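You operate a simulated robot arm through the tools that you are given. There is no shell and no other tool.

Carry out the task below with a simulated robot arm. There is one attempt and no reset: what you move stays moved.

Task
Shut the green flush valve, open the black and purple ones and start the flush pump.
Fine: set the valves before you start the pump; the flow guard must not trip.

Only the result counts: the job must be done as asked and must still hold three seconds after the hand-in. Knocking over, shifting, dropping, spilling or breaking anything else fails it.

Robot
A 7-joint arm with a fingered hand, fixed in place. Base frame: the origin is on the floor under the middle of its stand, x ahead of it, y to its left, z up. Units: mm, degrees, N and s.
It reaches about 1164 mm from its shoulder. Its first joint turns from -166.0 to 166.0 degrees. Payload 4.7 kg.
Tool frame: the origin (TCP) lies between the finger pads and is the grasp point; the fingertips stand 36 mm ahead of it; z points along the fingers, y is the line along which they close. The gripper opens to 120 mm; its body begins 42 mm behind the TCP. The gripper is a hand of 5 fingers: y runs from the thumb to the fingers, the wrist lies at [-18, -122, -210] in the tool frame, and closing takes about 1.5 s.
Orientation is told as [roll, pitch, yaw] about the base's x, y, z axes, in that order, counted from this pose: with the fingers straight down and the wrist toward the robot, the tool's x, y and z point along [0, 1, 0], [1, 0, 0] and [0, 0, -1] of the base frame.

Tools
- The arm moves only by the tool servo_tool. Its argument "targets" is a list of rows, each a list of 6 numbers: the shift along the base's x, y, z in mm, then the turn, a rotation vector about the base's x, y, z in rad. In form: [[dx, dy, dz, ax, ay, az], ...]. A call has 1 to 20 rows; each row is the pose to reach, as a shift and turn from the pose commanded when the call began. "jaw" is the finger opening in mm, from 0 to 120, set as the call begins (left out, the last holds). A row lasts 0.2 s, in which the tool goes at most 50 mm and 8.6 degrees; a call with a longer step from one row to the next is refused whole, and so is a gripper value outside its range. A pose out of reach is approached as far as the arm can. The call stops where the force on the tool passes 40 N (or 10 N more than at its start, if that is more) or the arm is blocked; 0.2 s more then pass. The fingers move at their own pace (about 45 mm/s each) and stop on an object; they squeeze with about 29 N. The grip force told is the motor's: it shows also when the fingers shut on nothing. Time passes only in rows, and 0.2 s behind the last, so rows that repeat a pose let the fingers close. It gives the time, the measured TCP pose, the force on the tool (base axes), the opening and the grip force at its end, in the units of the frame above (readings bear some noise), with the torque about the TCP (base axes, N m) and any sound that the robot's microphone picked up.
- Cameras (640 x 400 px; columns grow to the right, rows downward): "scene" is fixed at [227.8, 643.8, 1750.4]; the picture's right is [-0.35, -0.94, 0.00], its down [-0.81, 0.31, -0.49] and it looks along [0.46, -0.17, -0.87] (base axes); focal length 316 px, centre (320, 200). "wrist" rides on the gripper at [73, -91, -143] in the tool frame; the picture's right is [-0.80, 0.28, -0.53], its down [-0.53, -0.73, 0.42] and it looks along [-0.27, 0.62, 0.74] (tool axes); focal length 234 px, centre (320, 200). There is no depth. A picture from a camera that has moved, and an enlarged one, comes with that camera's place and axes in the base frame and with its lens. The place of the scene camera against the robot may be out by one fixed shift of up to 12 mm in any direction.
- snapshot(camera): a new picture of that camera. It takes no simulated time.
- move_fingers(index, middle, ring, little, thumb_bend, thumb_turn): sets how far each is bent, from 0 (flat) to 1 (curled in); at 0.3 the hand is open as for a grip, at 0.7 the pads meet at the TCP. One left out holds its place. A second passes; each finger stops where it meets its share of the squeeze, and holds until it gets a number again. A gripper value or a shape takes the hand back. It gives what a move gives, with no picture; readings hold the bend of each and the force on index, middle, ring, little, thumb and palm. thumb_turn goes from beside the hand (0) to across from the fingers (1), as for a grip.
- preshape(shape): the hand has 5 fingers and takes this shape, open, in about a second: jaw (thumb against the fingers, like two jaws); tri (thumb and two fingers); tip (a fingertip pinch); poke (one finger out to press); point (the index stretched); flat (the hand flat); cup (the hand cupped); fist (a fist). The gripper value then closes the fingers along that shape, each until it touches; the sizes above hold for jaw. It gives what a move gives, with no picture.
- inspect(camera, box): a new picture of the part [left, top, right, bottom] of that camera's present view, enlarged. It takes no simulated time.
- job_done(): hands the job in; it is judged then, once.

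Nothing tells you positions but the pictures and the camera data. Unless the task says otherwise, let go and move clear before handing in.

The tools are called by a JSON object that holds its "op" and its "data". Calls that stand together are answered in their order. servo_tool: Moves the arm, as the interface text tells. Its arguments: {"type":"object","properties":{"targets":{"type":"array"},"jaw":{"type":"number"}},"required":["targets"]} The other tools are called the same way: preshape (shape) gives the hand a shape; move_fingers (index, middle, ring, little, thumb_bend, thumb_turn) moves the fingers one by one; snapshot (camera) takes a picture; inspect (camera, box) takes an enlarged picture of a part of a camera's view; job_done () hands the job in.

At the start:

```text
clock: 0.0
eef_pos: [543.1, 330.0, 1330.3]
orientation: [0.0, 0.1, 0.0]
wrist_force: [0.0, 0.0, 0.3]
ft_torque: [0.01, -0.02, 0.01]
gripper_width: 119.4
gripper_force: 0.1
shape: jaw
bend: [0.3, 0.3, 0.3, 0.3, 0.3, 0.98]
finger forces: [0.0, 0.2, 0.1, 0.0, 0.0, 0.0]
```

scene: 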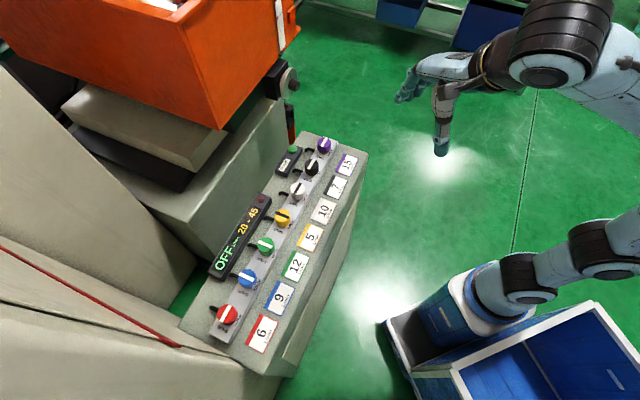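
wrist: 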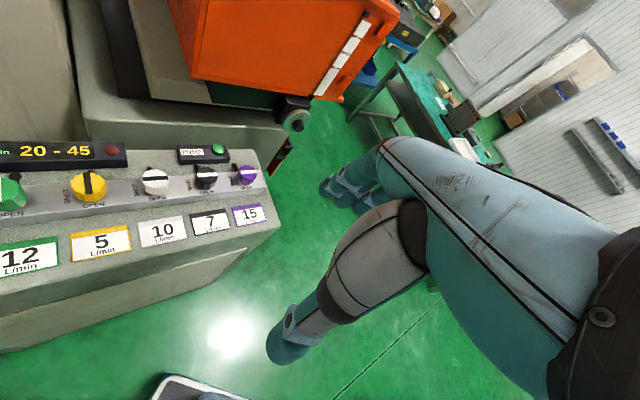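

I see a console with seven coloured rotary valve knobs (red, blue, green, yellow, white, black, purple), flow labels, a flow display "OFF 20 - 45" and a green pump button. I'll look closer before moving.

{"op": "inspect", "data": {"camera": "scene", "box": [180, 230, 340, 330]}}

{"op": "inspect", "data": {"camera": "scene", "box": [240, 120, 400, 220]}}

{"op": "inspect", "data": {"camera": "wrist", "box": [0, 120, 280, 295]}}

{"op": "inspect", "data": {"camera": "scene", "box": [180, 280, 340, 380]}}

```text
4.00 times, centred on (260, 280) of scene
camera zoom: at [227.8, 643.8, 1750.4], right [-0.35, -0.94, 0.0], down [-0.81, 0.31, -0.49], along [0.46, -0.17, -0.87], focal length 1264 px, centre (560, -120)
```

zoom: 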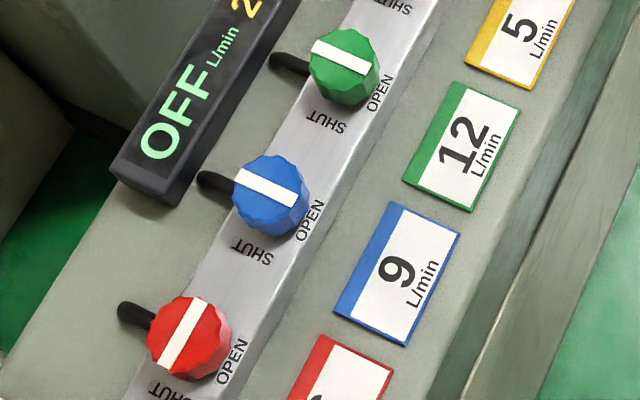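

```text
4.00 times, centred on (320, 170) of scene
camera zoom: at [227.8, 643.8, 1750.4], right [-0.35, -0.94, 0.0], down [-0.81, 0.31, -0.49], along [0.46, -0.17, -0.87], focal length 1264 px, centre (320, 320)
```

zoom: 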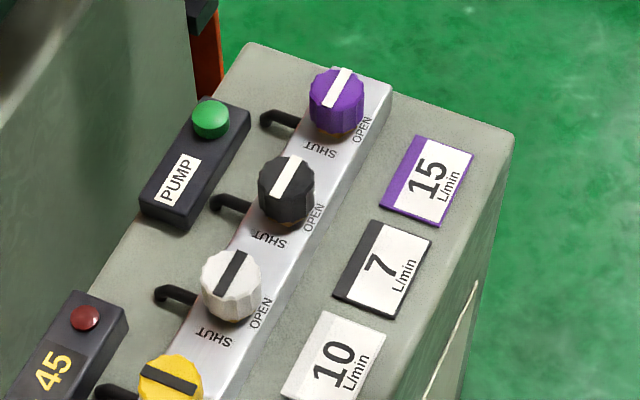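

```text
2.29 times, centred on (140, 208) of wrist
camera zoom: at [452.2, 402.6, 1472.1], right [0.28, -0.8, 0.53], down [-0.73, -0.53, -0.42], along [0.62, -0.27, -0.74], focal length 535 px, centre (731, 183)
```

zoom: 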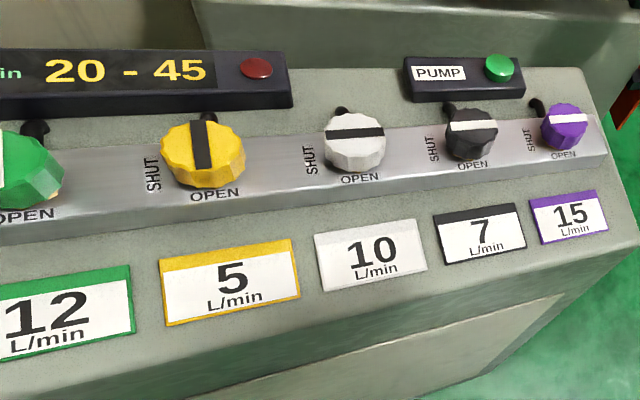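

```text
4.00 times, centred on (260, 330) of scene
camera zoom: at [227.8, 643.8, 1750.4], right [-0.35, -0.94, 0.0], down [-0.81, 0.31, -0.49], along [0.46, -0.17, -0.87], focal length 1264 px, centre (560, -320)
```

zoom: 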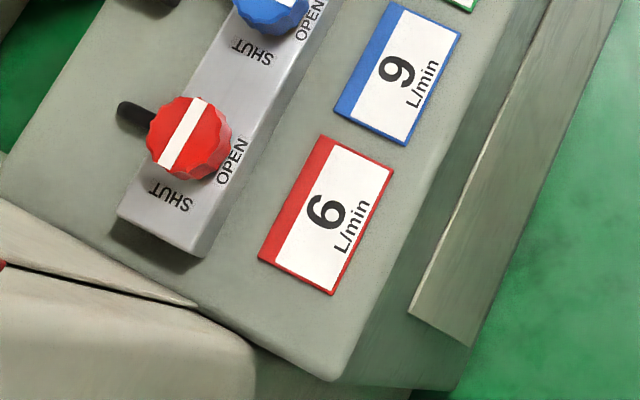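

The bars show green, blue and yellow open (bar toward OPEN at the front). Red, white, black and purple are shut, with the bar along the row. The console row runs diagonally, roughly from [412, 790] (red) to [771, 426] (purple) at z of about 1040. I'll turn the hand to face the console and take a second view so I can triangulate more accurately.

{"op": "servo_tool", "data": {"targets": [[15, 10, 0, 0, 0, 0.13], [30, 20, 0, 0, 0, 0.26], [45, 30, 0, 0, 0, 0.39], [60, 40, 0, 0, 0, 0.52], [75, 50, 0, 0, 0, 0.65], [90, 60, 0, 0, 0, 0.785]]}}

{"op": "snapshot", "data": {"camera": "wrist"}}

{"op": "snapshot", "data": {"camera": "scene"}}

```text
clock: 1.4
eef_pos: [633.9, 390.4, 1330.6]
orientation: [-0.1, -0.2, 45.1]
wrist_force: [-0.5, -0.4, 0.5]
ft_torque: [0.01, -0.01, 0.0]
gripper_width: 119.7
gripper_force: 0.0
shape: jaw
bend: [0.3, 0.3, 0.3, 0.3, 0.3, 0.98]
finger forces: [0.0, 0.0, 0.0, 0.0, 0.0, 0.1]
```

```text
taken
camera wrist: at [517.4, 376.6, 1471.5], right [0.77, -0.37, 0.53], down [-0.14, -0.89, -0.43], along [0.63, 0.25, -0.74], focal length 234 px, centre (320, 200)
```

wrist: 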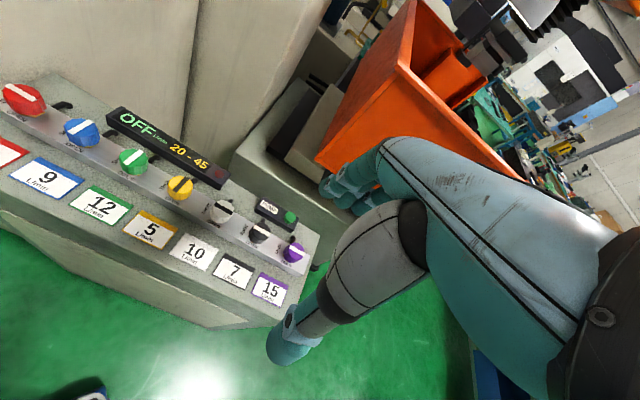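

```text
taken
```

scene: 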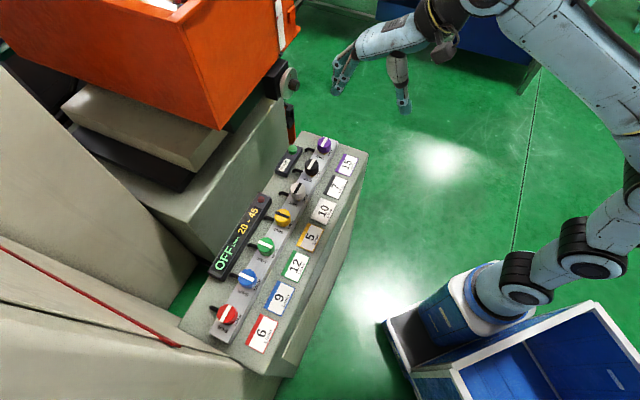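

All seven knobs are in the wrist view. I'll enlarge this view to measure them.

{"op": "inspect", "data": {"camera": "wrist", "box": [160, 150, 320, 250]}}

{"op": "inspect", "data": {"camera": "wrist", "box": [200, 210, 328, 290]}}

{"op": "inspect", "data": {"camera": "wrist", "box": [0, 70, 192, 190]}}

```text
4.00 times, centred on (240, 200) of wrist
camera zoom: at [517.4, 376.6, 1471.5], right [0.77, -0.37, 0.53], down [-0.14, -0.89, -0.43], along [0.63, 0.25, -0.74], focal length 937 px, centre (640, 200)
```

zoom: 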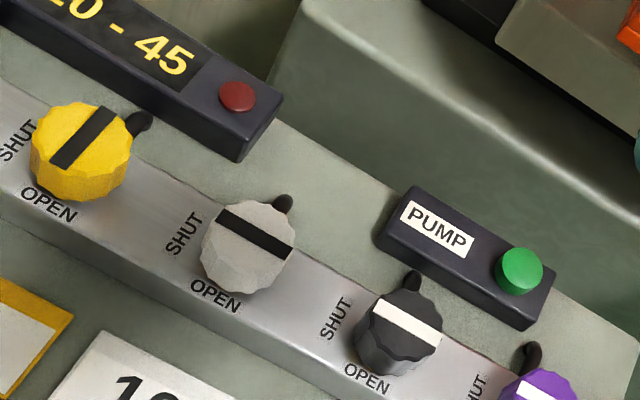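

```text
5.00 times, centred on (264, 250) of wrist
camera zoom: at [517.4, 376.6, 1471.5], right [0.77, -0.37, 0.53], down [-0.14, -0.89, -0.43], along [0.63, 0.25, -0.74], focal length 1171 px, centre (600, -50)
```

zoom: 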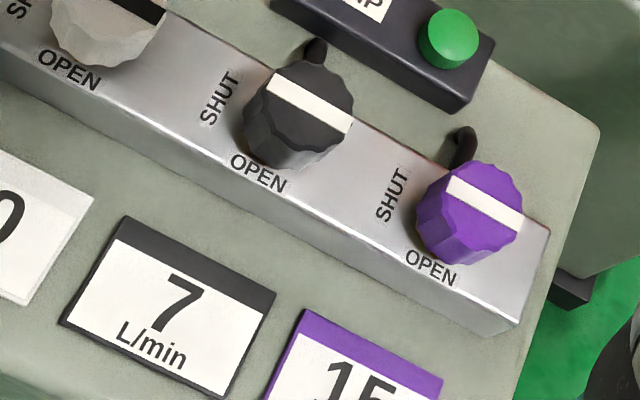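

```text
3.33 times, centred on (96, 130) of wrist
camera zoom: at [517.4, 376.6, 1471.5], right [0.77, -0.37, 0.53], down [-0.14, -0.89, -0.43], along [0.63, 0.25, -0.74], focal length 781 px, centre (1067, 433)
```

zoom: 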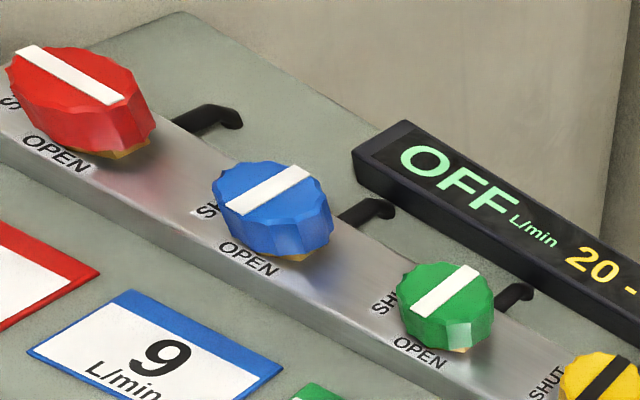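

The first two views put the purple knob's top near [785, 425, 1020]. I'll move closer above it to refine that with a wider baseline.

{"op": "servo_tool", "data": {"targets": [[20, 3, -25, 0, 0, 0], [40, 6, -50, 0, 0, 0], [60, 9, -75, 0, 0, 0], [80, 12, -100, 0, 0, 0], [100, 15, -125, 0, 0, 0], [120, 18, -150, 0, 0, 0]]}}

{"op": "snapshot", "data": {"camera": "wrist"}}

{"op": "snapshot", "data": {"camera": "scene"}}

```text
clock: 2.8
eef_pos: [753.1, 406.8, 1180.8]
orientation: [0.0, -0.1, 45.0]
wrist_force: [-0.6, 0.8, 0.2]
ft_torque: [0.02, -0.02, -0.03]
gripper_width: 119.8
gripper_force: 0.1
shape: jaw
bend: [0.3, 0.3, 0.3, 0.3, 0.3, 0.98]
finger forces: [0.0, 0.0, 0.1, 0.0, 0.1, 0.0]
```

```text
taken
camera wrist: at [638.1, 392.5, 1322.6], right [0.77, -0.37, 0.53], down [-0.14, -0.89, -0.43], along [0.63, 0.25, -0.74], focal length 234 px, centre (320, 200)
```

wrist: 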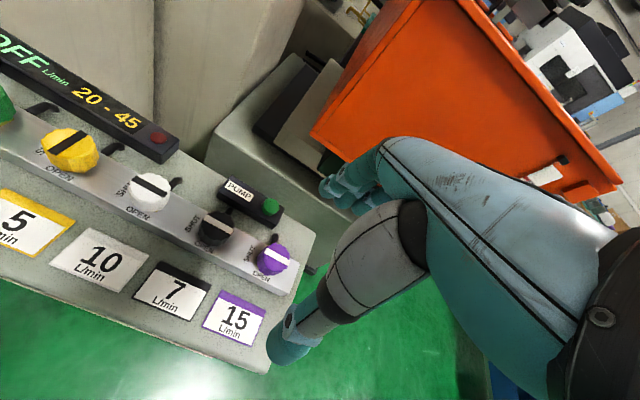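

```text
taken
```

scene: 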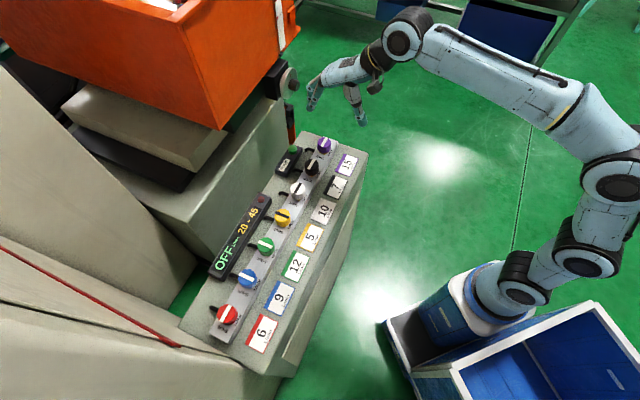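

{"op": "inspect", "data": {"camera": "wrist", "box": [180, 160, 340, 260]}}

{"op": "inspect", "data": {"camera": "wrist", "box": [200, 220, 360, 320]}}

{"op": "inspect", "data": {"camera": "scene", "box": [280, 50, 440, 150]}}

```text
4.00 times, centred on (260, 210) of wrist
camera zoom: at [638.1, 392.5, 1322.6], right [0.77, -0.37, 0.53], down [-0.14, -0.89, -0.43], along [0.63, 0.25, -0.74], focal length 937 px, centre (560, 160)
```

zoom: 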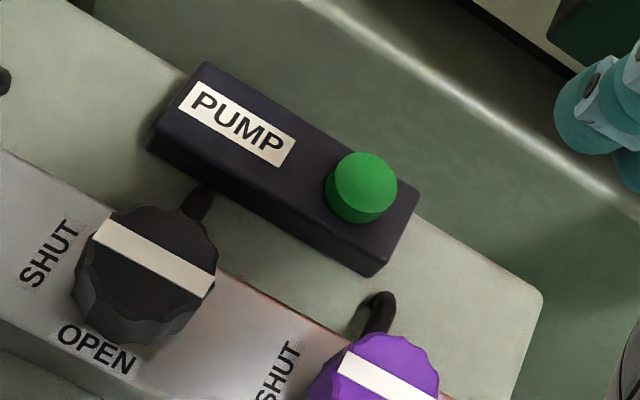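

```text
4.00 times, centred on (280, 270) of wrist
camera zoom: at [638.1, 392.5, 1322.6], right [0.77, -0.37, 0.53], down [-0.14, -0.89, -0.43], along [0.63, 0.25, -0.74], focal length 937 px, centre (480, -80)
```

zoom: 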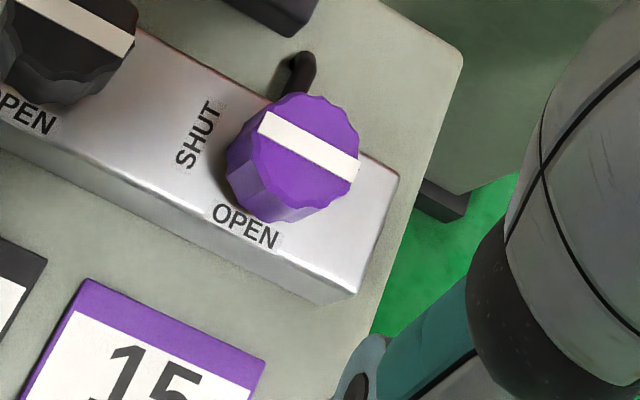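

```text
4.00 times, centred on (360, 100) of scene
camera zoom: at [227.8, 643.8, 1750.4], right [-0.35, -0.94, 0.0], down [-0.81, 0.31, -0.49], along [0.46, -0.17, -0.87], focal length 1264 px, centre (160, 600)
```

zoom: 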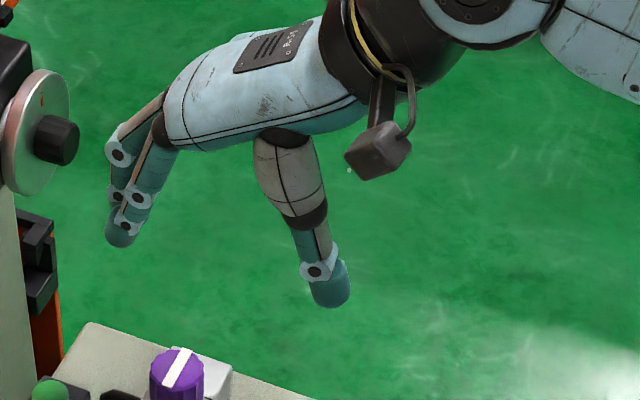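

{"op": "inspect", "data": {"camera": "wrist", "box": [248, 232, 304, 267]}}

{"op": "inspect", "data": {"camera": "wrist", "box": [190, 180, 318, 260]}}

{"op": "inspect", "data": {"camera": "wrist", "box": [110, 280, 302, 400]}}

```text
11.43 times, centred on (276, 250) of wrist
camera zoom: at [638.1, 392.5, 1322.6], right [0.77, -0.37, 0.53], down [-0.14, -0.89, -0.43], along [0.63, 0.25, -0.74], focal length 2676 px, centre (823, -366)
```

zoom: 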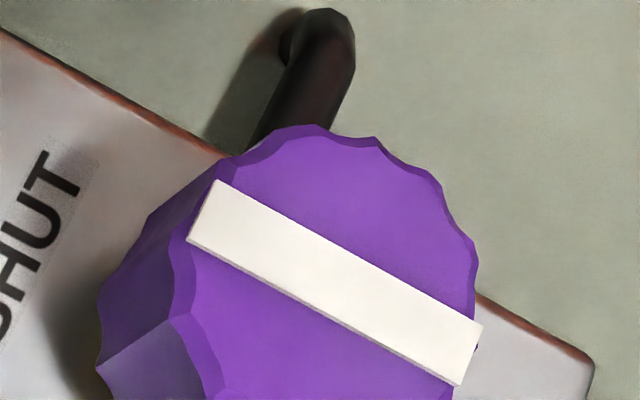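

```text
5.00 times, centred on (254, 220) of wrist
camera zoom: at [638.1, 392.5, 1322.6], right [0.77, -0.37, 0.53], down [-0.14, -0.89, -0.43], along [0.63, 0.25, -0.74], focal length 1171 px, centre (650, 100)
```

zoom: 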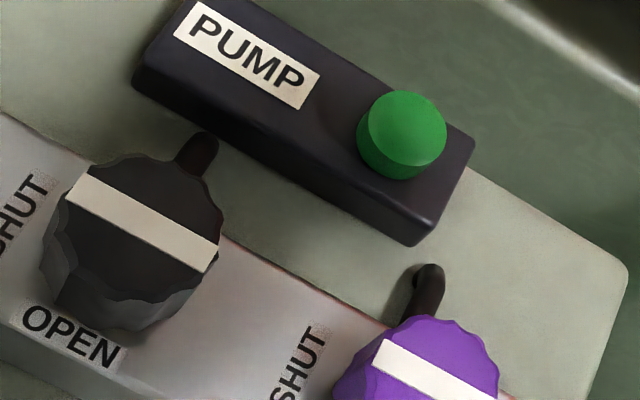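

```text
3.33 times, centred on (206, 340) of wrist
camera zoom: at [638.1, 392.5, 1322.6], right [0.77, -0.37, 0.53], down [-0.14, -0.89, -0.43], along [0.63, 0.25, -0.74], focal length 781 px, centre (700, -267)
```

zoom: 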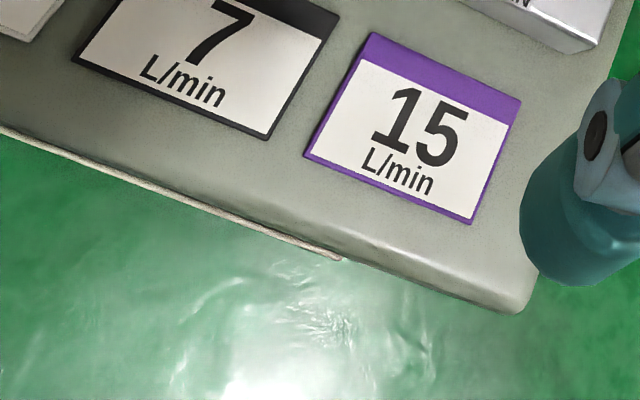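

The label card geometry shows the panel is horizontal and the row runs at exactly 45°. I put the purple top at about [789, 426, 1012] and black at about [725, 488, 1013], with 89 mm spacing. Next I'll try the "tri" shape to keep the grip narrow and look at the hand.

{"op": "preshape", "data": {"shape": "tri"}}

{"op": "snapshot", "data": {"camera": "wrist"}}

{"op": "inspect", "data": {"camera": "scene", "box": [280, 50, 440, 150]}}

```text
clock: 3.7
eef_pos: [753.2, 405.7, 1179.9]
orientation: [0.1, 0.0, 45.0]
wrist_force: [0.6, -0.2, 0.1]
ft_torque: [-0.02, -0.01, -0.03]
gripper_width: 119.8
gripper_force: 0.1
shape: tri
bend: [0.3, 0.3, 0.99, 0.99, 0.3, 0.98]
finger forces: [0.0, 0.0, 0.1, 0.0, 0.0, 0.0]
```

```text
taken
camera wrist: at [638.3, 392.8, 1322.4], right [0.77, -0.37, 0.53], down [-0.14, -0.89, -0.42], along [0.63, 0.25, -0.74], focal length 234 px, centre (320, 200)
```

wrist: 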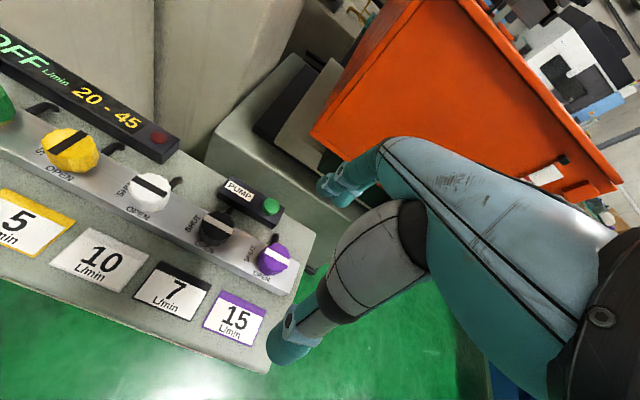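

```text
4.00 times, centred on (360, 100) of scene
camera zoom: at [227.8, 643.8, 1750.4], right [-0.35, -0.94, 0.0], down [-0.81, 0.31, -0.49], along [0.46, -0.17, -0.87], focal length 1264 px, centre (160, 600)
```

zoom: 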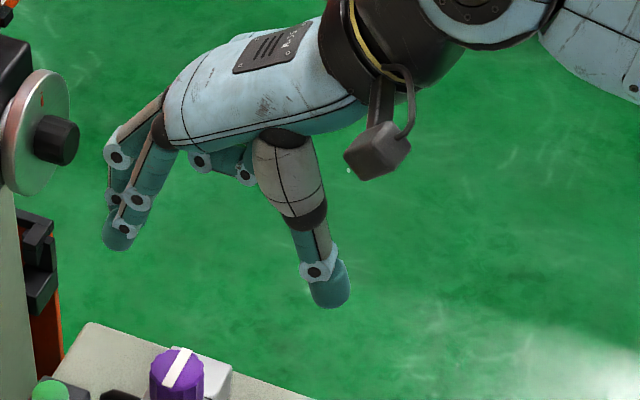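

In the tri shape the index and middle fingers oppose the thumb about the TCP, and the ring and little fingers are folded away. I'll hover over the purple knob at yaw 0 with a narrower opening and check alignment, then dry-run the 90° turn in the air.

{"op": "servo_tool", "data": {"targets": [[6, 3, -8, 0, 0, -0.131], [12, 6, -16, 0, 0, -0.262], [18, 9, -24, 0, 0, -0.393], [24, 12, -32, 0, 0, -0.524], [30, 15, -40, 0, 0, -0.655], [36, 18, -48, 0, 0, -0.785], [36, 18, -48, 0, 0, -0.785]], "jaw": 85}}

{"op": "snapshot", "data": {"camera": "wrist"}}

{"op": "inspect", "data": {"camera": "scene", "box": [260, 60, 420, 160]}}

```text
clock: 5.3
eef_pos: [789.3, 424.8, 1133.7]
orientation: [-0.1, 0.0, -0.1]
wrist_force: [0.8, 0.5, 0.5]
ft_torque: [-0.01, -0.02, 0.02]
gripper_width: 85.3
gripper_force: 0.1
shape: tri
bend: [0.73, 0.37, 0.99, 0.99, 0.59, 0.99]
finger forces: [0.0, 0.1, 0.0, 0.1, 0.0, 0.0]
```

```text
taken
camera wrist: at [698.4, 497.5, 1274.6], right [0.28, -0.8, 0.53], down [-0.73, -0.53, -0.42], along [0.62, -0.27, -0.74], focal length 234 px, centre (320, 200)
```

wrist: 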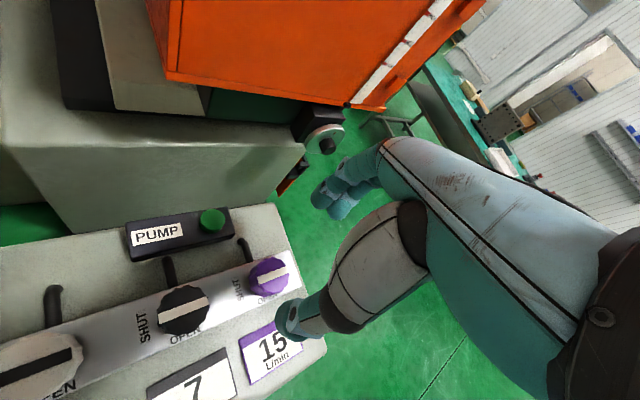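

```text
4.00 times, centred on (340, 110) of scene
camera zoom: at [227.8, 643.8, 1750.4], right [-0.35, -0.94, 0.0], down [-0.81, 0.31, -0.49], along [0.46, -0.17, -0.87], focal length 1264 px, centre (240, 560)
```

zoom: 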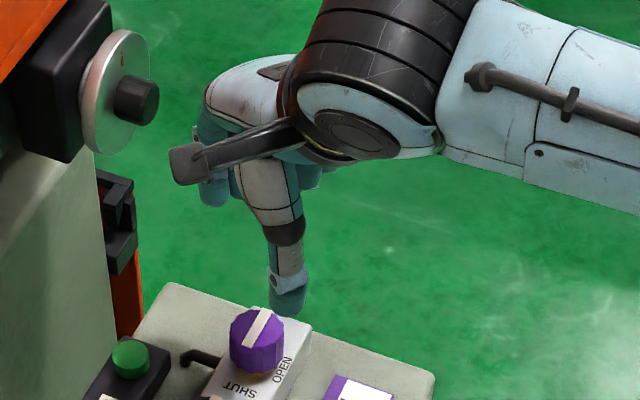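

{"op": "inspect", "data": {"camera": "wrist", "box": [230, 120, 422, 240]}}

{"op": "inspect", "data": {"camera": "wrist", "box": [150, 210, 342, 330]}}

```text
3.33 times, centred on (326, 180) of wrist
camera zoom: at [698.4, 497.5, 1274.6], right [0.28, -0.8, 0.53], down [-0.73, -0.53, -0.42], along [0.62, -0.27, -0.74], focal length 781 px, centre (300, 267)
```

zoom: 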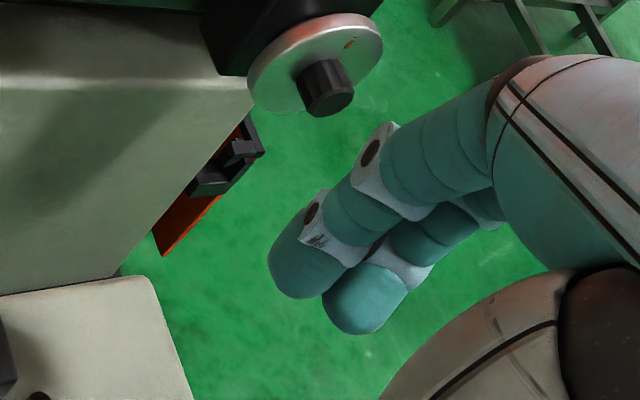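

```text
3.33 times, centred on (246, 270) of wrist
camera zoom: at [698.4, 497.5, 1274.6], right [0.28, -0.8, 0.53], down [-0.73, -0.53, -0.42], along [0.62, -0.27, -0.74], focal length 781 px, centre (567, -33)
```

zoom: 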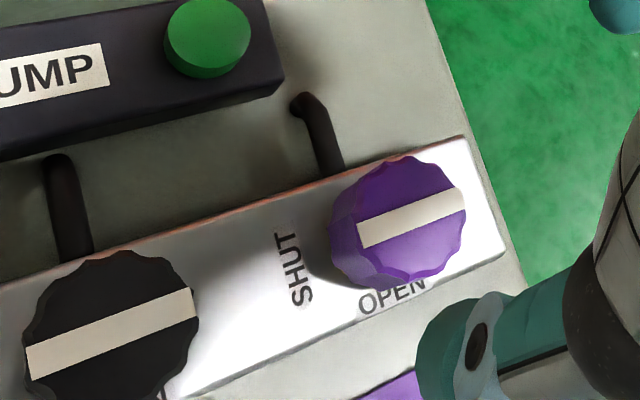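

The tri closing bends the fingers unevenly, so I'll set them one by one. I want index, middle and thumb half open, with ring and little folded.

{"op": "move_fingers", "data": {"index": 0.4, "middle": 0.4, "ring": 1.0, "little": 1.0, "thumb_bend": 0.4, "thumb_turn": 1.0}}

{"op": "snapshot", "data": {"camera": "wrist"}}

{"op": "inspect", "data": {"camera": "scene", "box": [260, 60, 420, 160]}}

```text
clock: 6.3
eef_pos: [787.7, 425.1, 1132.9]
orientation: [-0.1, 0.1, 0.0]
wrist_force: [-0.3, 0.5, 0.4]
ft_torque: [0.03, 0.01, -0.03]
gripper_width: 92.6
gripper_force: 0.0
shape: fingers
bend: [0.4, 0.4, 1.0, 1.0, 0.4, 0.99]
finger forces: [0.0, 0.1, 0.0, 0.1, 0.0, 0.1]
```

```text
taken
camera wrist: at [698.3, 497.5, 1274.6], right [0.28, -0.8, 0.53], down [-0.73, -0.53, -0.42], along [0.62, -0.27, -0.74], focal length 234 px, centre (320, 200)
```

wrist: 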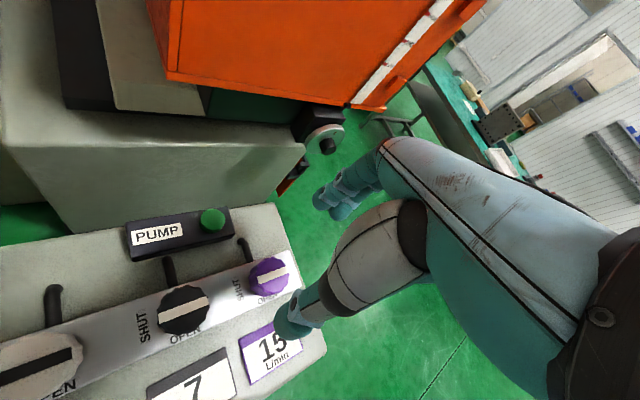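

```text
4.00 times, centred on (340, 110) of scene
camera zoom: at [227.8, 643.8, 1750.4], right [-0.35, -0.94, 0.0], down [-0.81, 0.31, -0.49], along [0.46, -0.17, -0.87], focal length 1264 px, centre (240, 560)
```

zoom: 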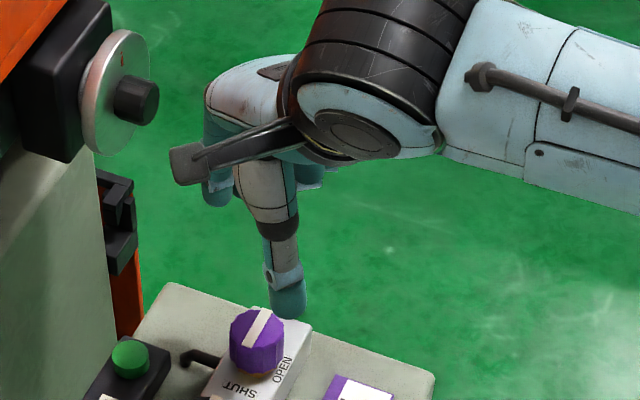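

The thumb tip sits about 57 mm in front of and 26 mm below the TCP, as expected. Before gripping I'll dry-run the 90° turn in the air over purple.

{"op": "servo_tool", "data": {"targets": [[-1, -0.3, 0, 0, 0, 0.131], [-2, -0.5, 0, 0, 0, 0.262], [-3, -0.8, 0, 0, 0, 0.393], [-3, -1, 0, 0, 0, 0.524], [-3, -1, 0, 0, 0, 0.654], [-3, -1, 0, 0, 0, 0.785], [-3, -1, 0, 0, 0, 0.916], [-3, -1, 0, 0, 0, 1.047], [-3, -1, 0, 0, 0, 1.178], [-3, -1, 0, 0, 0, 1.309], [-3, -1, 0, 0, 0, 1.44], [-3, -1, 0, 0, 0, 1.571], [-3, -1, 0, 0, 0, 1.571]]}}

{"op": "snapshot", "data": {"camera": "wrist"}}

{"op": "snapshot", "data": {"camera": "scene"}}

```text
clock: 9.1
eef_pos: [785.9, 424.5, 1132.1]
orientation: [0.0, 0.0, 90.2]
wrist_force: [-0.1, -0.6, 0.5]
ft_torque: [0.03, 0.0, 0.01]
gripper_width: 92.4
gripper_force: 0.0
shape: fingers
bend: [0.4, 0.4, 1.0, 1.0, 0.4, 0.99]
finger forces: [0.0, 0.0, 0.0, 0.0, 0.0, 0.0]
```

```text
taken
camera wrist: at [714.1, 333.4, 1274.5], right [0.8, 0.28, 0.53], down [0.53, -0.73, -0.42], along [0.27, 0.62, -0.74], focal length 234 px, centre (320, 200)
```

wrist: 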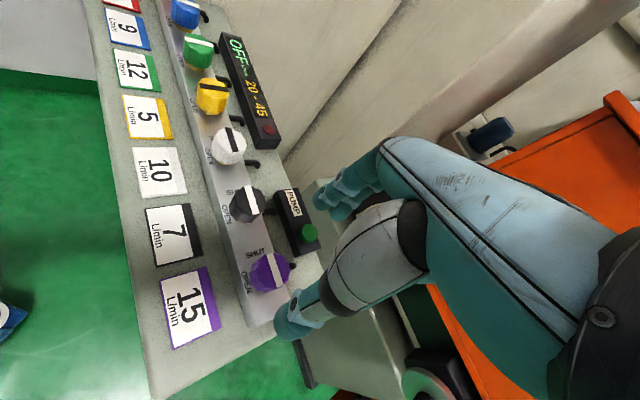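

```text
taken
```

scene: 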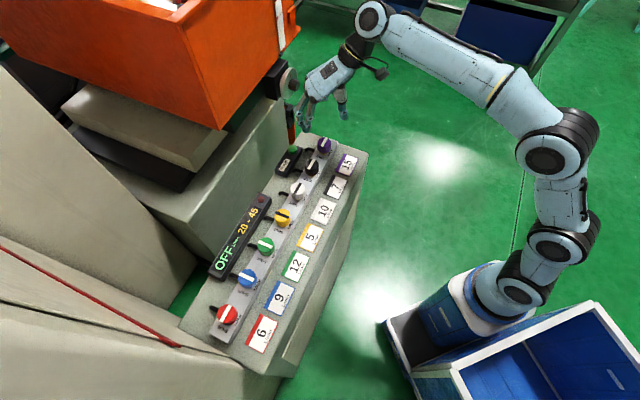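

The turn is reachable from yaw 0 to 90. I'll use this view to refine positions, including green and the pump button.

{"op": "inspect", "data": {"camera": "wrist", "box": [200, 190, 328, 270]}}

{"op": "inspect", "data": {"camera": "wrist", "box": [220, 230, 348, 310]}}

{"op": "inspect", "data": {"camera": "wrist", "box": [150, 0, 278, 80]}}

```text
5.00 times, centred on (264, 230) of wrist
camera zoom: at [714.1, 333.4, 1274.5], right [0.8, 0.28, 0.53], down [0.53, -0.73, -0.42], along [0.27, 0.62, -0.74], focal length 1171 px, centre (600, 50)
```

zoom: 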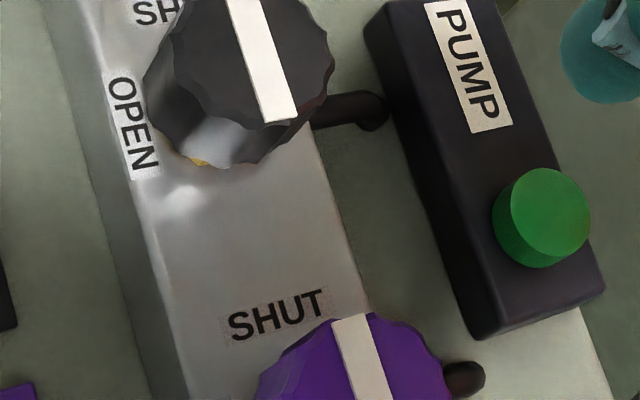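

```text
5.00 times, centred on (284, 270) of wrist
camera zoom: at [714.1, 333.4, 1274.5], right [0.8, 0.28, 0.53], down [0.53, -0.73, -0.42], along [0.27, 0.62, -0.74], focal length 1171 px, centre (500, -150)
```

zoom: 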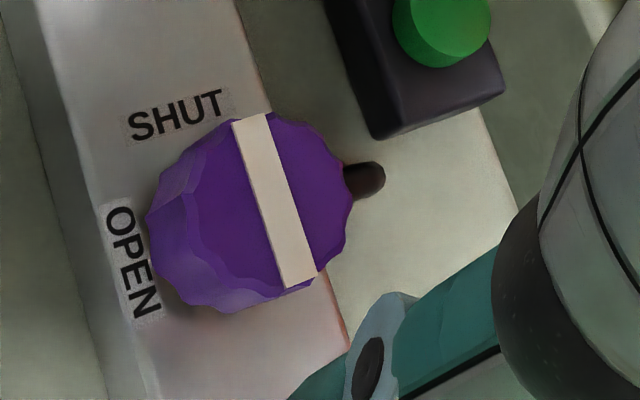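

```text
5.00 times, centred on (214, 40) of wrist
camera zoom: at [714.1, 333.4, 1274.5], right [0.8, 0.28, 0.53], down [0.53, -0.73, -0.42], along [0.27, 0.62, -0.74], focal length 1171 px, centre (850, 1000)
```

zoom: 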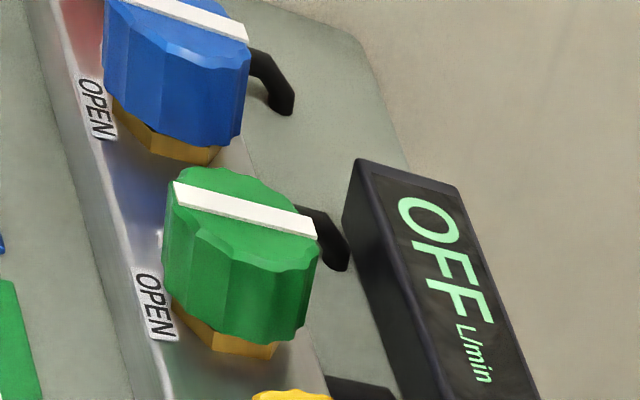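

Refined positions: purple bar top [785.5, 424.5, 1019], black about [723, 487, 1018], green about [534.6, 675.4, 1018], rail top about 982, pump button top about [823, 515, 982]. I'll turn back to yaw 0 and then descend on purple.

{"op": "servo_tool", "data": {"targets": [[0, 0, 0, 0, 0, -0.131], [0, 0, 0, 0, 0, -0.262], [0, 0, 0, 0, 0, -0.393], [0, 0, 0, 0, 0, -0.524], [0, 0, 0, 0, 0, -0.654], [0, 0, 0, 0, 0, -0.785], [0, 0, 0, 0, 0, -0.916], [0, 0, 0, 0, 0, -1.047], [0, 0, 0, 0, 0, -1.178], [0, 0, 0, 0, 0, -1.309], [0, 0, 0, 0, 0, -1.44], [0, 0, 0, 0, 0, -1.571], [0, 0, -20, 0, 0, -1.571], [0, 0, -40, 0, 0, -1.571], [0, 0, -60, 0, 0, -1.571], [0, 0, -70, 0, 0, -1.571]]}}

{"op": "snapshot", "data": {"camera": "wrist"}}

{"op": "inspect", "data": {"camera": "scene", "box": [260, 90, 420, 190]}}

```text
clock: 12.5
eef_pos: [786.2, 425.2, 1061.6]
orientation: [0.0, 0.0, 0.0]
wrist_force: [-1.0, 0.5, 0.2]
ft_torque: [-0.01, 0.01, -0.01]
gripper_width: 92.3
gripper_force: 0.0
shape: fingers
bend: [0.4, 0.4, 1.0, 1.0, 0.4, 0.99]
finger forces: [0.0, 0.1, 0.1, 0.0, 0.0, 0.0]
```

```text
taken
camera wrist: at [695.0, 497.2, 1204.0], right [0.28, -0.8, 0.53], down [-0.73, -0.53, -0.43], along [0.62, -0.27, -0.74], focal length 234 px, centre (320, 200)
```

wrist: 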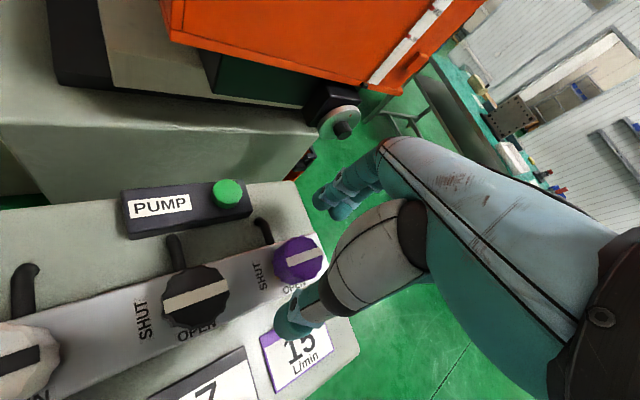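

```text
4.00 times, centred on (340, 140) of scene
camera zoom: at [227.8, 643.8, 1750.4], right [-0.35, -0.94, 0.0], down [-0.81, 0.31, -0.49], along [0.46, -0.17, -0.87], focal length 1264 px, centre (240, 440)
```

zoom: 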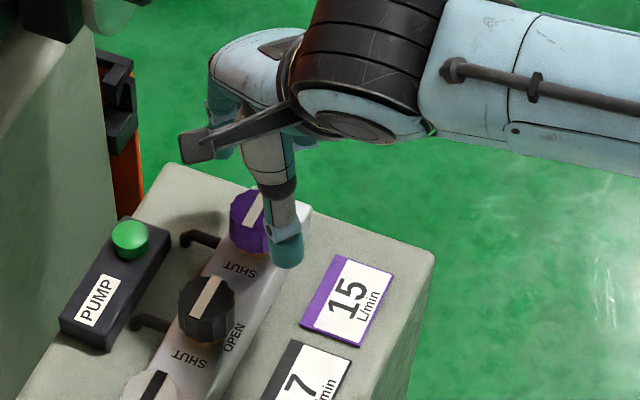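

The knob lies where predicted below the TCP. I'll descend to grip height.

{"op": "servo_tool", "data": {"targets": [[0, 0, -12, 0, 0, 0], [0, 0, -24, 0, 0, 0], [0, 0, -34, 0, 0, 0]]}}

{"op": "snapshot", "data": {"camera": "wrist"}}

{"op": "inspect", "data": {"camera": "scene", "box": [280, 100, 376, 160]}}

```text
clock: 13.3
eef_pos: [785.7, 425.1, 1028.1]
orientation: [0.0, 0.0, 0.0]
wrist_force: [-0.4, -0.1, -0.2]
ft_torque: [0.03, 0.01, -0.01]
gripper_width: 92.6
gripper_force: 0.0
shape: fingers
bend: [0.4, 0.4, 1.0, 1.0, 0.4, 0.99]
finger forces: [0.0, 0.1, 0.0, 0.1, 0.0, 0.1]
```

```text
taken
camera wrist: at [695.0, 497.6, 1170.2], right [0.28, -0.8, 0.52], down [-0.73, -0.53, -0.42], along [0.62, -0.27, -0.74], focal length 234 px, centre (320, 200)
```

wrist: 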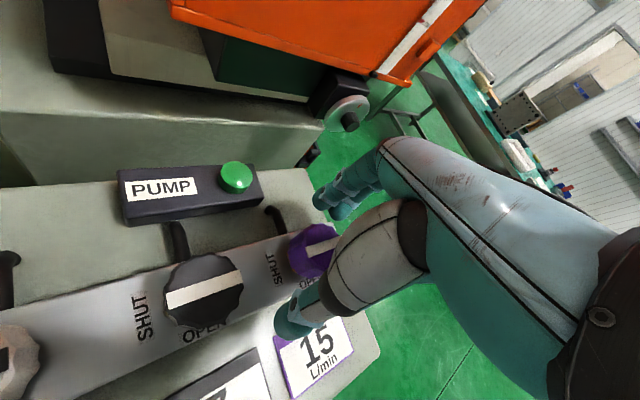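

```text
6.67 times, centred on (328, 130) of scene
camera zoom: at [227.8, 643.8, 1750.4], right [-0.35, -0.94, 0.0], down [-0.81, 0.31, -0.49], along [0.46, -0.17, -0.87], focal length 2108 px, centre (267, 667)
```

zoom: 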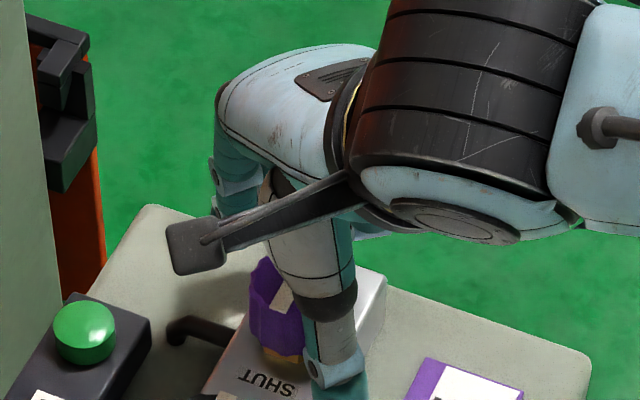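

{"op": "inspect", "data": {"camera": "wrist", "box": [250, 160, 378, 240]}}

{"op": "inspect", "data": {"camera": "wrist", "box": [240, 200, 400, 300]}}

```text
5.00 times, centred on (314, 200) of wrist
camera zoom: at [695.0, 497.6, 1170.2], right [0.28, -0.8, 0.52], down [-0.73, -0.53, -0.42], along [0.62, -0.27, -0.74], focal length 1171 px, centre (350, 200)
```

zoom: 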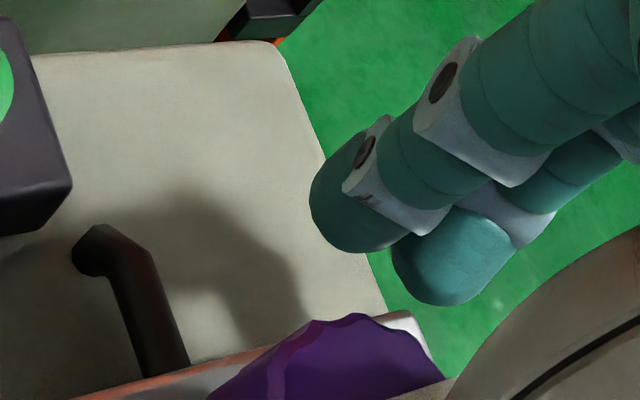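

```text
4.00 times, centred on (320, 250) of wrist
camera zoom: at [695.0, 497.6, 1170.2], right [0.28, -0.8, 0.52], down [-0.73, -0.53, -0.42], along [0.62, -0.27, -0.74], focal length 937 px, centre (320, 0)
```

zoom: 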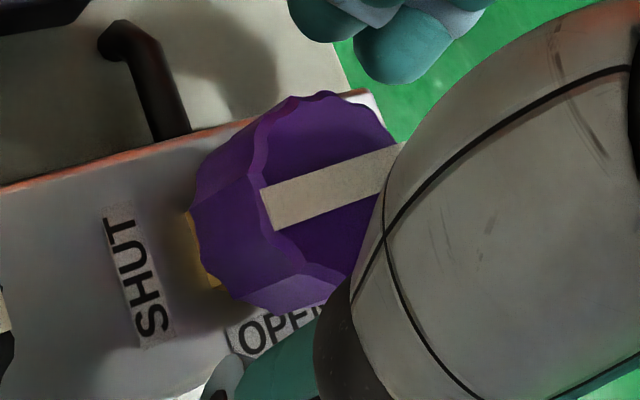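

Index and middle are behind the knob on one diagonal, the thumb is in front on the other, and the tips are at knob height. Closing the three fingers on it now.

{"op": "move_fingers", "data": {"index": 0.75, "middle": 0.75, "thumb_bend": 0.75}}

{"op": "snapshot", "data": {"camera": "wrist"}}

```text
clock: 14.3
eef_pos: [786.2, 424.3, 1028.1]
orientation: [-0.1, 0.0, 0.0]
wrist_force: [6.9, -0.1, -2.0]
ft_torque: [0.01, -0.14, 0.01]
gripper_width: 36.1
gripper_force: 16.8
shape: fingers
bend: [0.61, 0.63, 1.0, 1.0, 0.6, 1.0]
finger forces: [10.1, 9.6, 0.0, 0.1, 14.0, 0.0]
```

```text
taken
camera wrist: at [695.5, 497.3, 1169.9], right [0.28, -0.8, 0.53], down [-0.73, -0.53, -0.42], along [0.62, -0.27, -0.74], focal length 234 px, centre (320, 200)
```

wrist: 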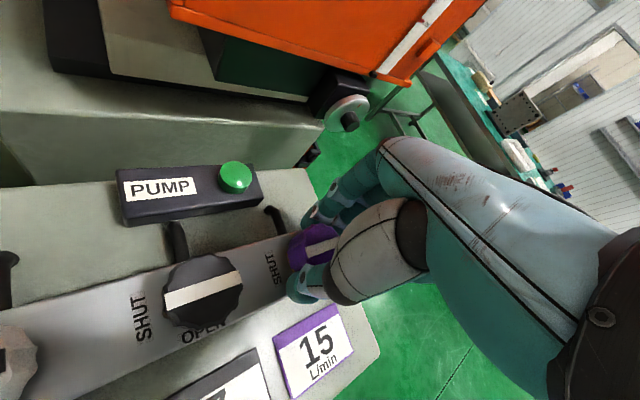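

A firm three-point grip. Now turning counter-clockwise, the first half.

{"op": "servo_tool", "data": {"targets": [[0, 0, 0, 0, 0, 0.1], [0, 0, 0, 0, 0, 0.2], [0, 0, 0, 0, 0, 0.3], [0, 0, 0, 0, 0, 0.4], [0, 0, 0, 0, 0, 0.5]]}}

{"op": "inspect", "data": {"camera": "wrist", "box": [240, 180, 400, 280]}}

```text
clock: 15.5
eef_pos: [786.4, 425.7, 1027.9]
orientation: [0.1, -0.1, 28.8]
wrist_force: [3.5, 2.1, -1.3]
ft_torque: [-0.02, -0.05, 0.0]
gripper_width: 36.1
gripper_force: 16.8
shape: fingers
bend: [0.61, 0.63, 1.0, 1.0, 0.6, 1.0]
finger forces: [9.4, 9.1, 0.1, 0.0, 15.0, 0.1]
```

```text
4.00 times, centred on (320, 230) of wrist
camera zoom: at [672.0, 445.3, 1169.9], right [0.63, -0.57, 0.53], down [-0.39, -0.82, -0.42], along [0.67, 0.07, -0.74], focal length 937 px, centre (320, 80)
```

zoom: 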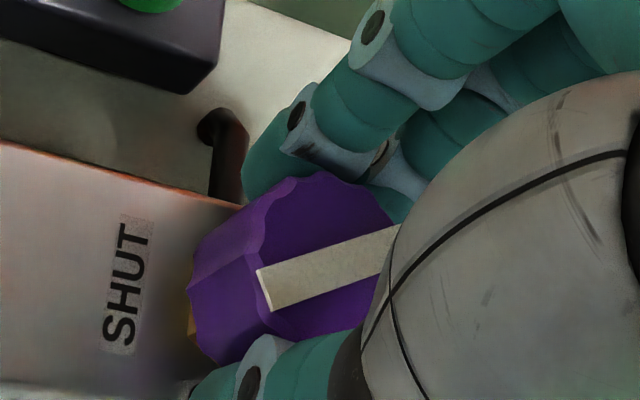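

The bar turns with the hand, with almost no torque. Continuing to the full 90°.

{"op": "servo_tool", "data": {"targets": [[0, 0, 0, 0, 0, 0.11], [0, 0, 0, 0, 0, 0.22], [0, 0, 0, 0, 0, 0.33], [0, 0, 0, 0, 0, 0.44], [0, 0, 0, 0, 0, 0.55], [0, 0, 0, 0, 0, 0.66], [0, 0, 0, 0, 0, 0.77], [0, 0, 0, 0, 0, 0.88], [0, 0, 0, 0, 0, 0.98], [0, 0, 0, 0, 0, 1.071]]}}

{"op": "inspect", "data": {"camera": "wrist", "box": [240, 180, 400, 280]}}

{"op": "inspect", "data": {"camera": "scene", "box": [280, 100, 376, 160]}}

```text
clock: 17.7
eef_pos: [785.3, 425.6, 1027.1]
orientation: [0.1, 0.0, 90.3]
wrist_force: [-0.5, 11.8, 2.8]
ft_torque: [0.38, 0.02, 0.04]
gripper_width: 36.1
gripper_force: 18.4
shape: fingers
bend: [0.6, 0.63, 1.0, 1.0, 0.61, 1.0]
finger forces: [12.6, 11.5, 0.1, 0.0, 12.2, 0.0]
```

```text
4.00 times, centred on (320, 230) of wrist
camera zoom: at [713.6, 334.7, 1169.7], right [0.8, 0.28, 0.53], down [0.53, -0.73, -0.42], along [0.26, 0.62, -0.74], focal length 937 px, centre (320, 80)
```

zoom: 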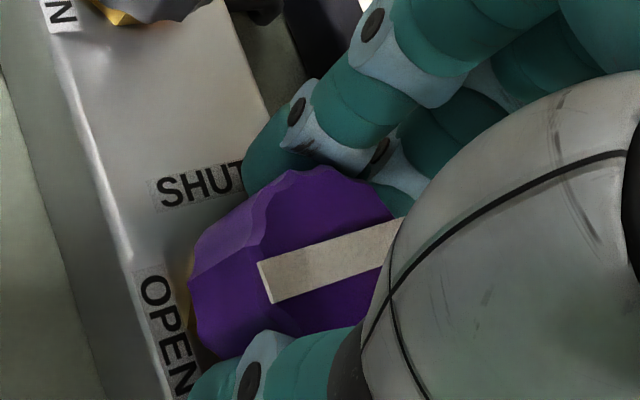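

```text
6.67 times, centred on (328, 130) of scene
camera zoom: at [227.8, 643.8, 1750.4], right [-0.35, -0.94, 0.0], down [-0.81, 0.31, -0.49], along [0.46, -0.17, -0.87], focal length 2108 px, centre (267, 667)
```

zoom: 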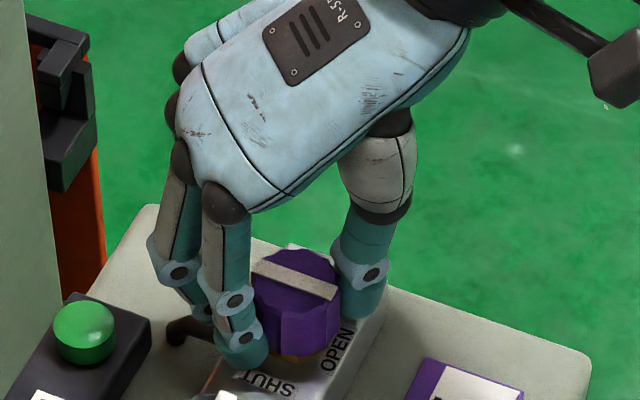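

Purple now sits at OPEN. Releasing and lifting clear to check.

{"op": "move_fingers", "data": {"index": 0.4, "middle": 0.4, "thumb_bend": 0.4}}

{"op": "servo_tool", "data": {"targets": [[0, 0, 15, 0, 0, 0], [0, 0, 35, 0, 0, 0], [0, 0, 60, 0, 0, 0], [0, 0, 90, 0, 0, 0]]}}

{"op": "snapshot", "data": {"camera": "wrist"}}

{"op": "inspect", "data": {"camera": "scene", "box": [260, 110, 388, 190]}}

```text
clock: 18.7
eef_pos: [785.9, 424.2, 1028.2]
orientation: [0.0, -0.1, 90.1]
wrist_force: [-0.4, 0.1, 0.7]
ft_torque: [-0.01, 0.03, 0.02]
gripper_width: 92.6
gripper_force: 0.1
shape: fingers
bend: [0.4, 0.4, 1.0, 1.0, 0.4, 0.99]
finger forces: [0.1, 0.0, 0.0, 0.0, 0.1, 0.0]
```

```text
clock: 19.7
eef_pos: [786.4, 425.4, 1116.1]
orientation: [0.1, -0.1, 90.0]
wrist_force: [0.2, 0.6, -0.2]
ft_torque: [-0.04, 0.0, 0.04]
gripper_width: 92.1
gripper_force: 0.0
shape: fingers
bend: [0.4, 0.4, 1.0, 1.0, 0.4, 0.99]
finger forces: [0.0, 0.1, 0.1, 0.1, 0.0, 0.0]
```

```text
taken
camera wrist: at [714.7, 334.0, 1259.2], right [0.8, 0.28, 0.52], down [0.53, -0.73, -0.42], along [0.26, 0.62, -0.74], focal length 234 px, centre (320, 200)
```

wrist: 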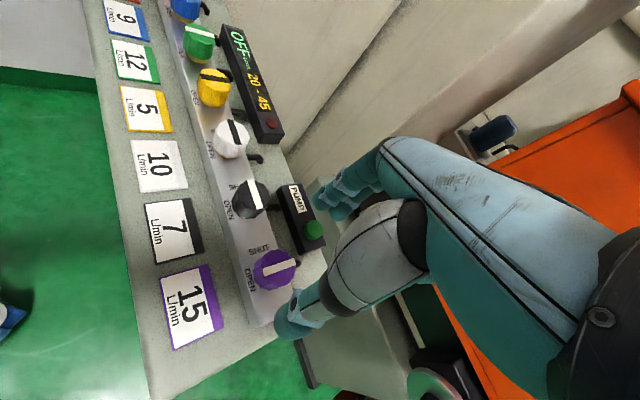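

```text
5.00 times, centred on (324, 150) of scene
camera zoom: at [227.8, 643.8, 1750.4], right [-0.35, -0.94, 0.0], down [-0.81, 0.31, -0.49], along [0.46, -0.17, -0.87], focal length 1581 px, centre (300, 450)
```

zoom: 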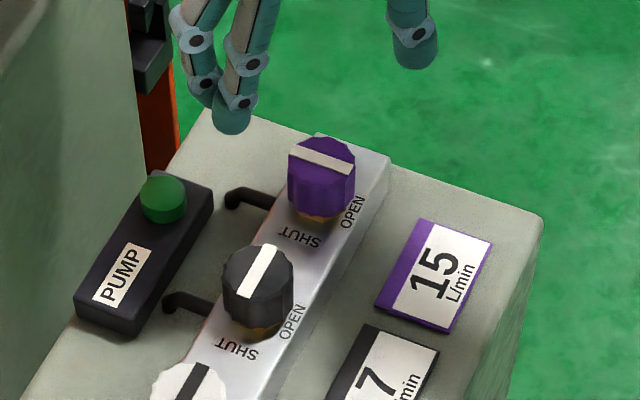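

Purple's bar is now square to the row, so it is open. Since I'm at yaw 90, green is next, turning clockwise from 90 to 0. Moving along the row at a safe height.

{"op": "servo_tool", "data": {"targets": [[-30, 30, 10, 0, 0, 0], [-60, 60, 10, 0, 0, 0], [-90, 90, 10, 0, 0, 0], [-120, 120, 10, 0, 0, 0], [-150, 150, 10, 0, 0, 0], [-180, 180, 10, 0, 0, 0], [-210, 210, 10, 0, 0, 0], [-235, 235, 10, 0, 0, 0], [-250, 250, 10, 0, 0, 0], [-250, 250, 10, 0, 0, 0]]}}

{"op": "snapshot", "data": {"camera": "wrist"}}

{"op": "snapshot", "data": {"camera": "scene"}}

```text
clock: 21.9
eef_pos: [534.3, 673.8, 1128.6]
orientation: [0.0, 0.0, 90.1]
wrist_force: [0.0, 0.1, -0.2]
ft_torque: [0.01, 0.0, 0.01]
gripper_width: 92.8
gripper_force: 0.1
shape: fingers
bend: [0.4, 0.4, 1.0, 1.0, 0.4, 0.99]
finger forces: [0.0, 0.1, 0.1, 0.0, 0.1, 0.0]
```

```text
taken
camera wrist: at [463.4, 583.4, 1269.9], right [0.8, 0.28, 0.52], down [0.53, -0.73, -0.42], along [0.27, 0.62, -0.74], focal length 234 px, centre (320, 200)
```

wrist: 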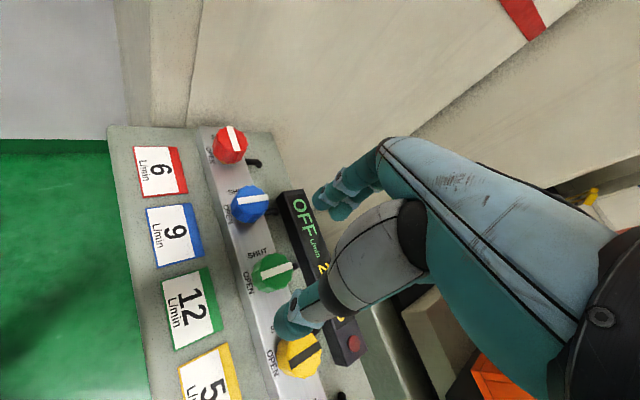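

```text
taken
```

scene: 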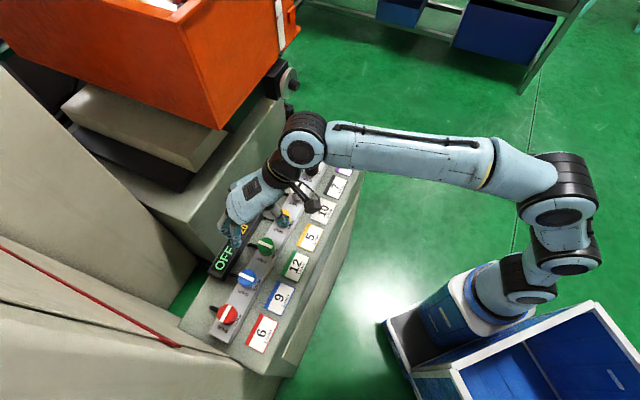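

{"op": "inspect", "data": {"camera": "wrist", "box": [220, 230, 348, 310]}}

{"op": "inspect", "data": {"camera": "scene", "box": [180, 180, 340, 280]}}

```text
5.00 times, centred on (284, 270) of wrist
camera zoom: at [463.4, 583.4, 1269.9], right [0.8, 0.28, 0.52], down [0.53, -0.73, -0.42], along [0.27, 0.62, -0.74], focal length 1171 px, centre (500, -150)
```

zoom: 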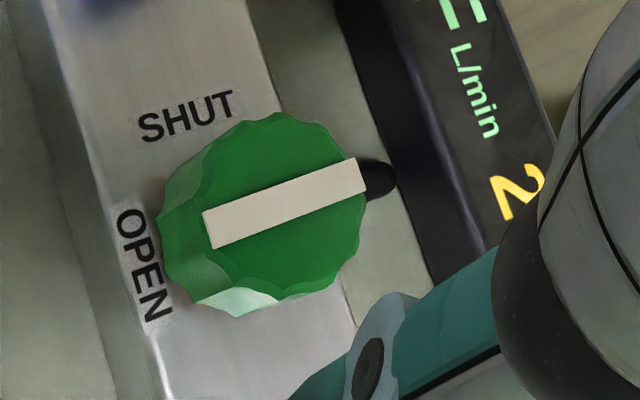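

```text
4.00 times, centred on (260, 230) of scene
camera zoom: at [227.8, 643.8, 1750.4], right [-0.35, -0.94, 0.0], down [-0.81, 0.31, -0.49], along [0.46, -0.17, -0.87], focal length 1264 px, centre (560, 80)
```

zoom: 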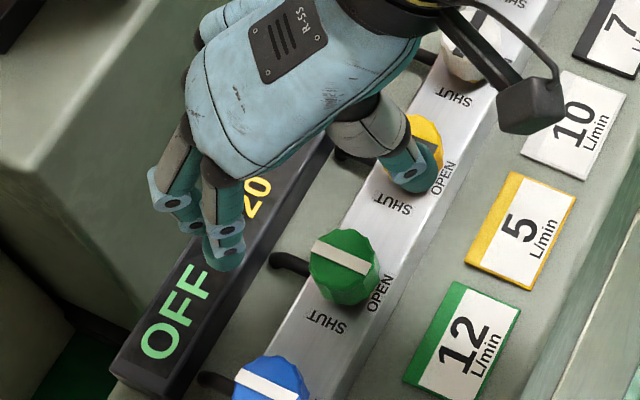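

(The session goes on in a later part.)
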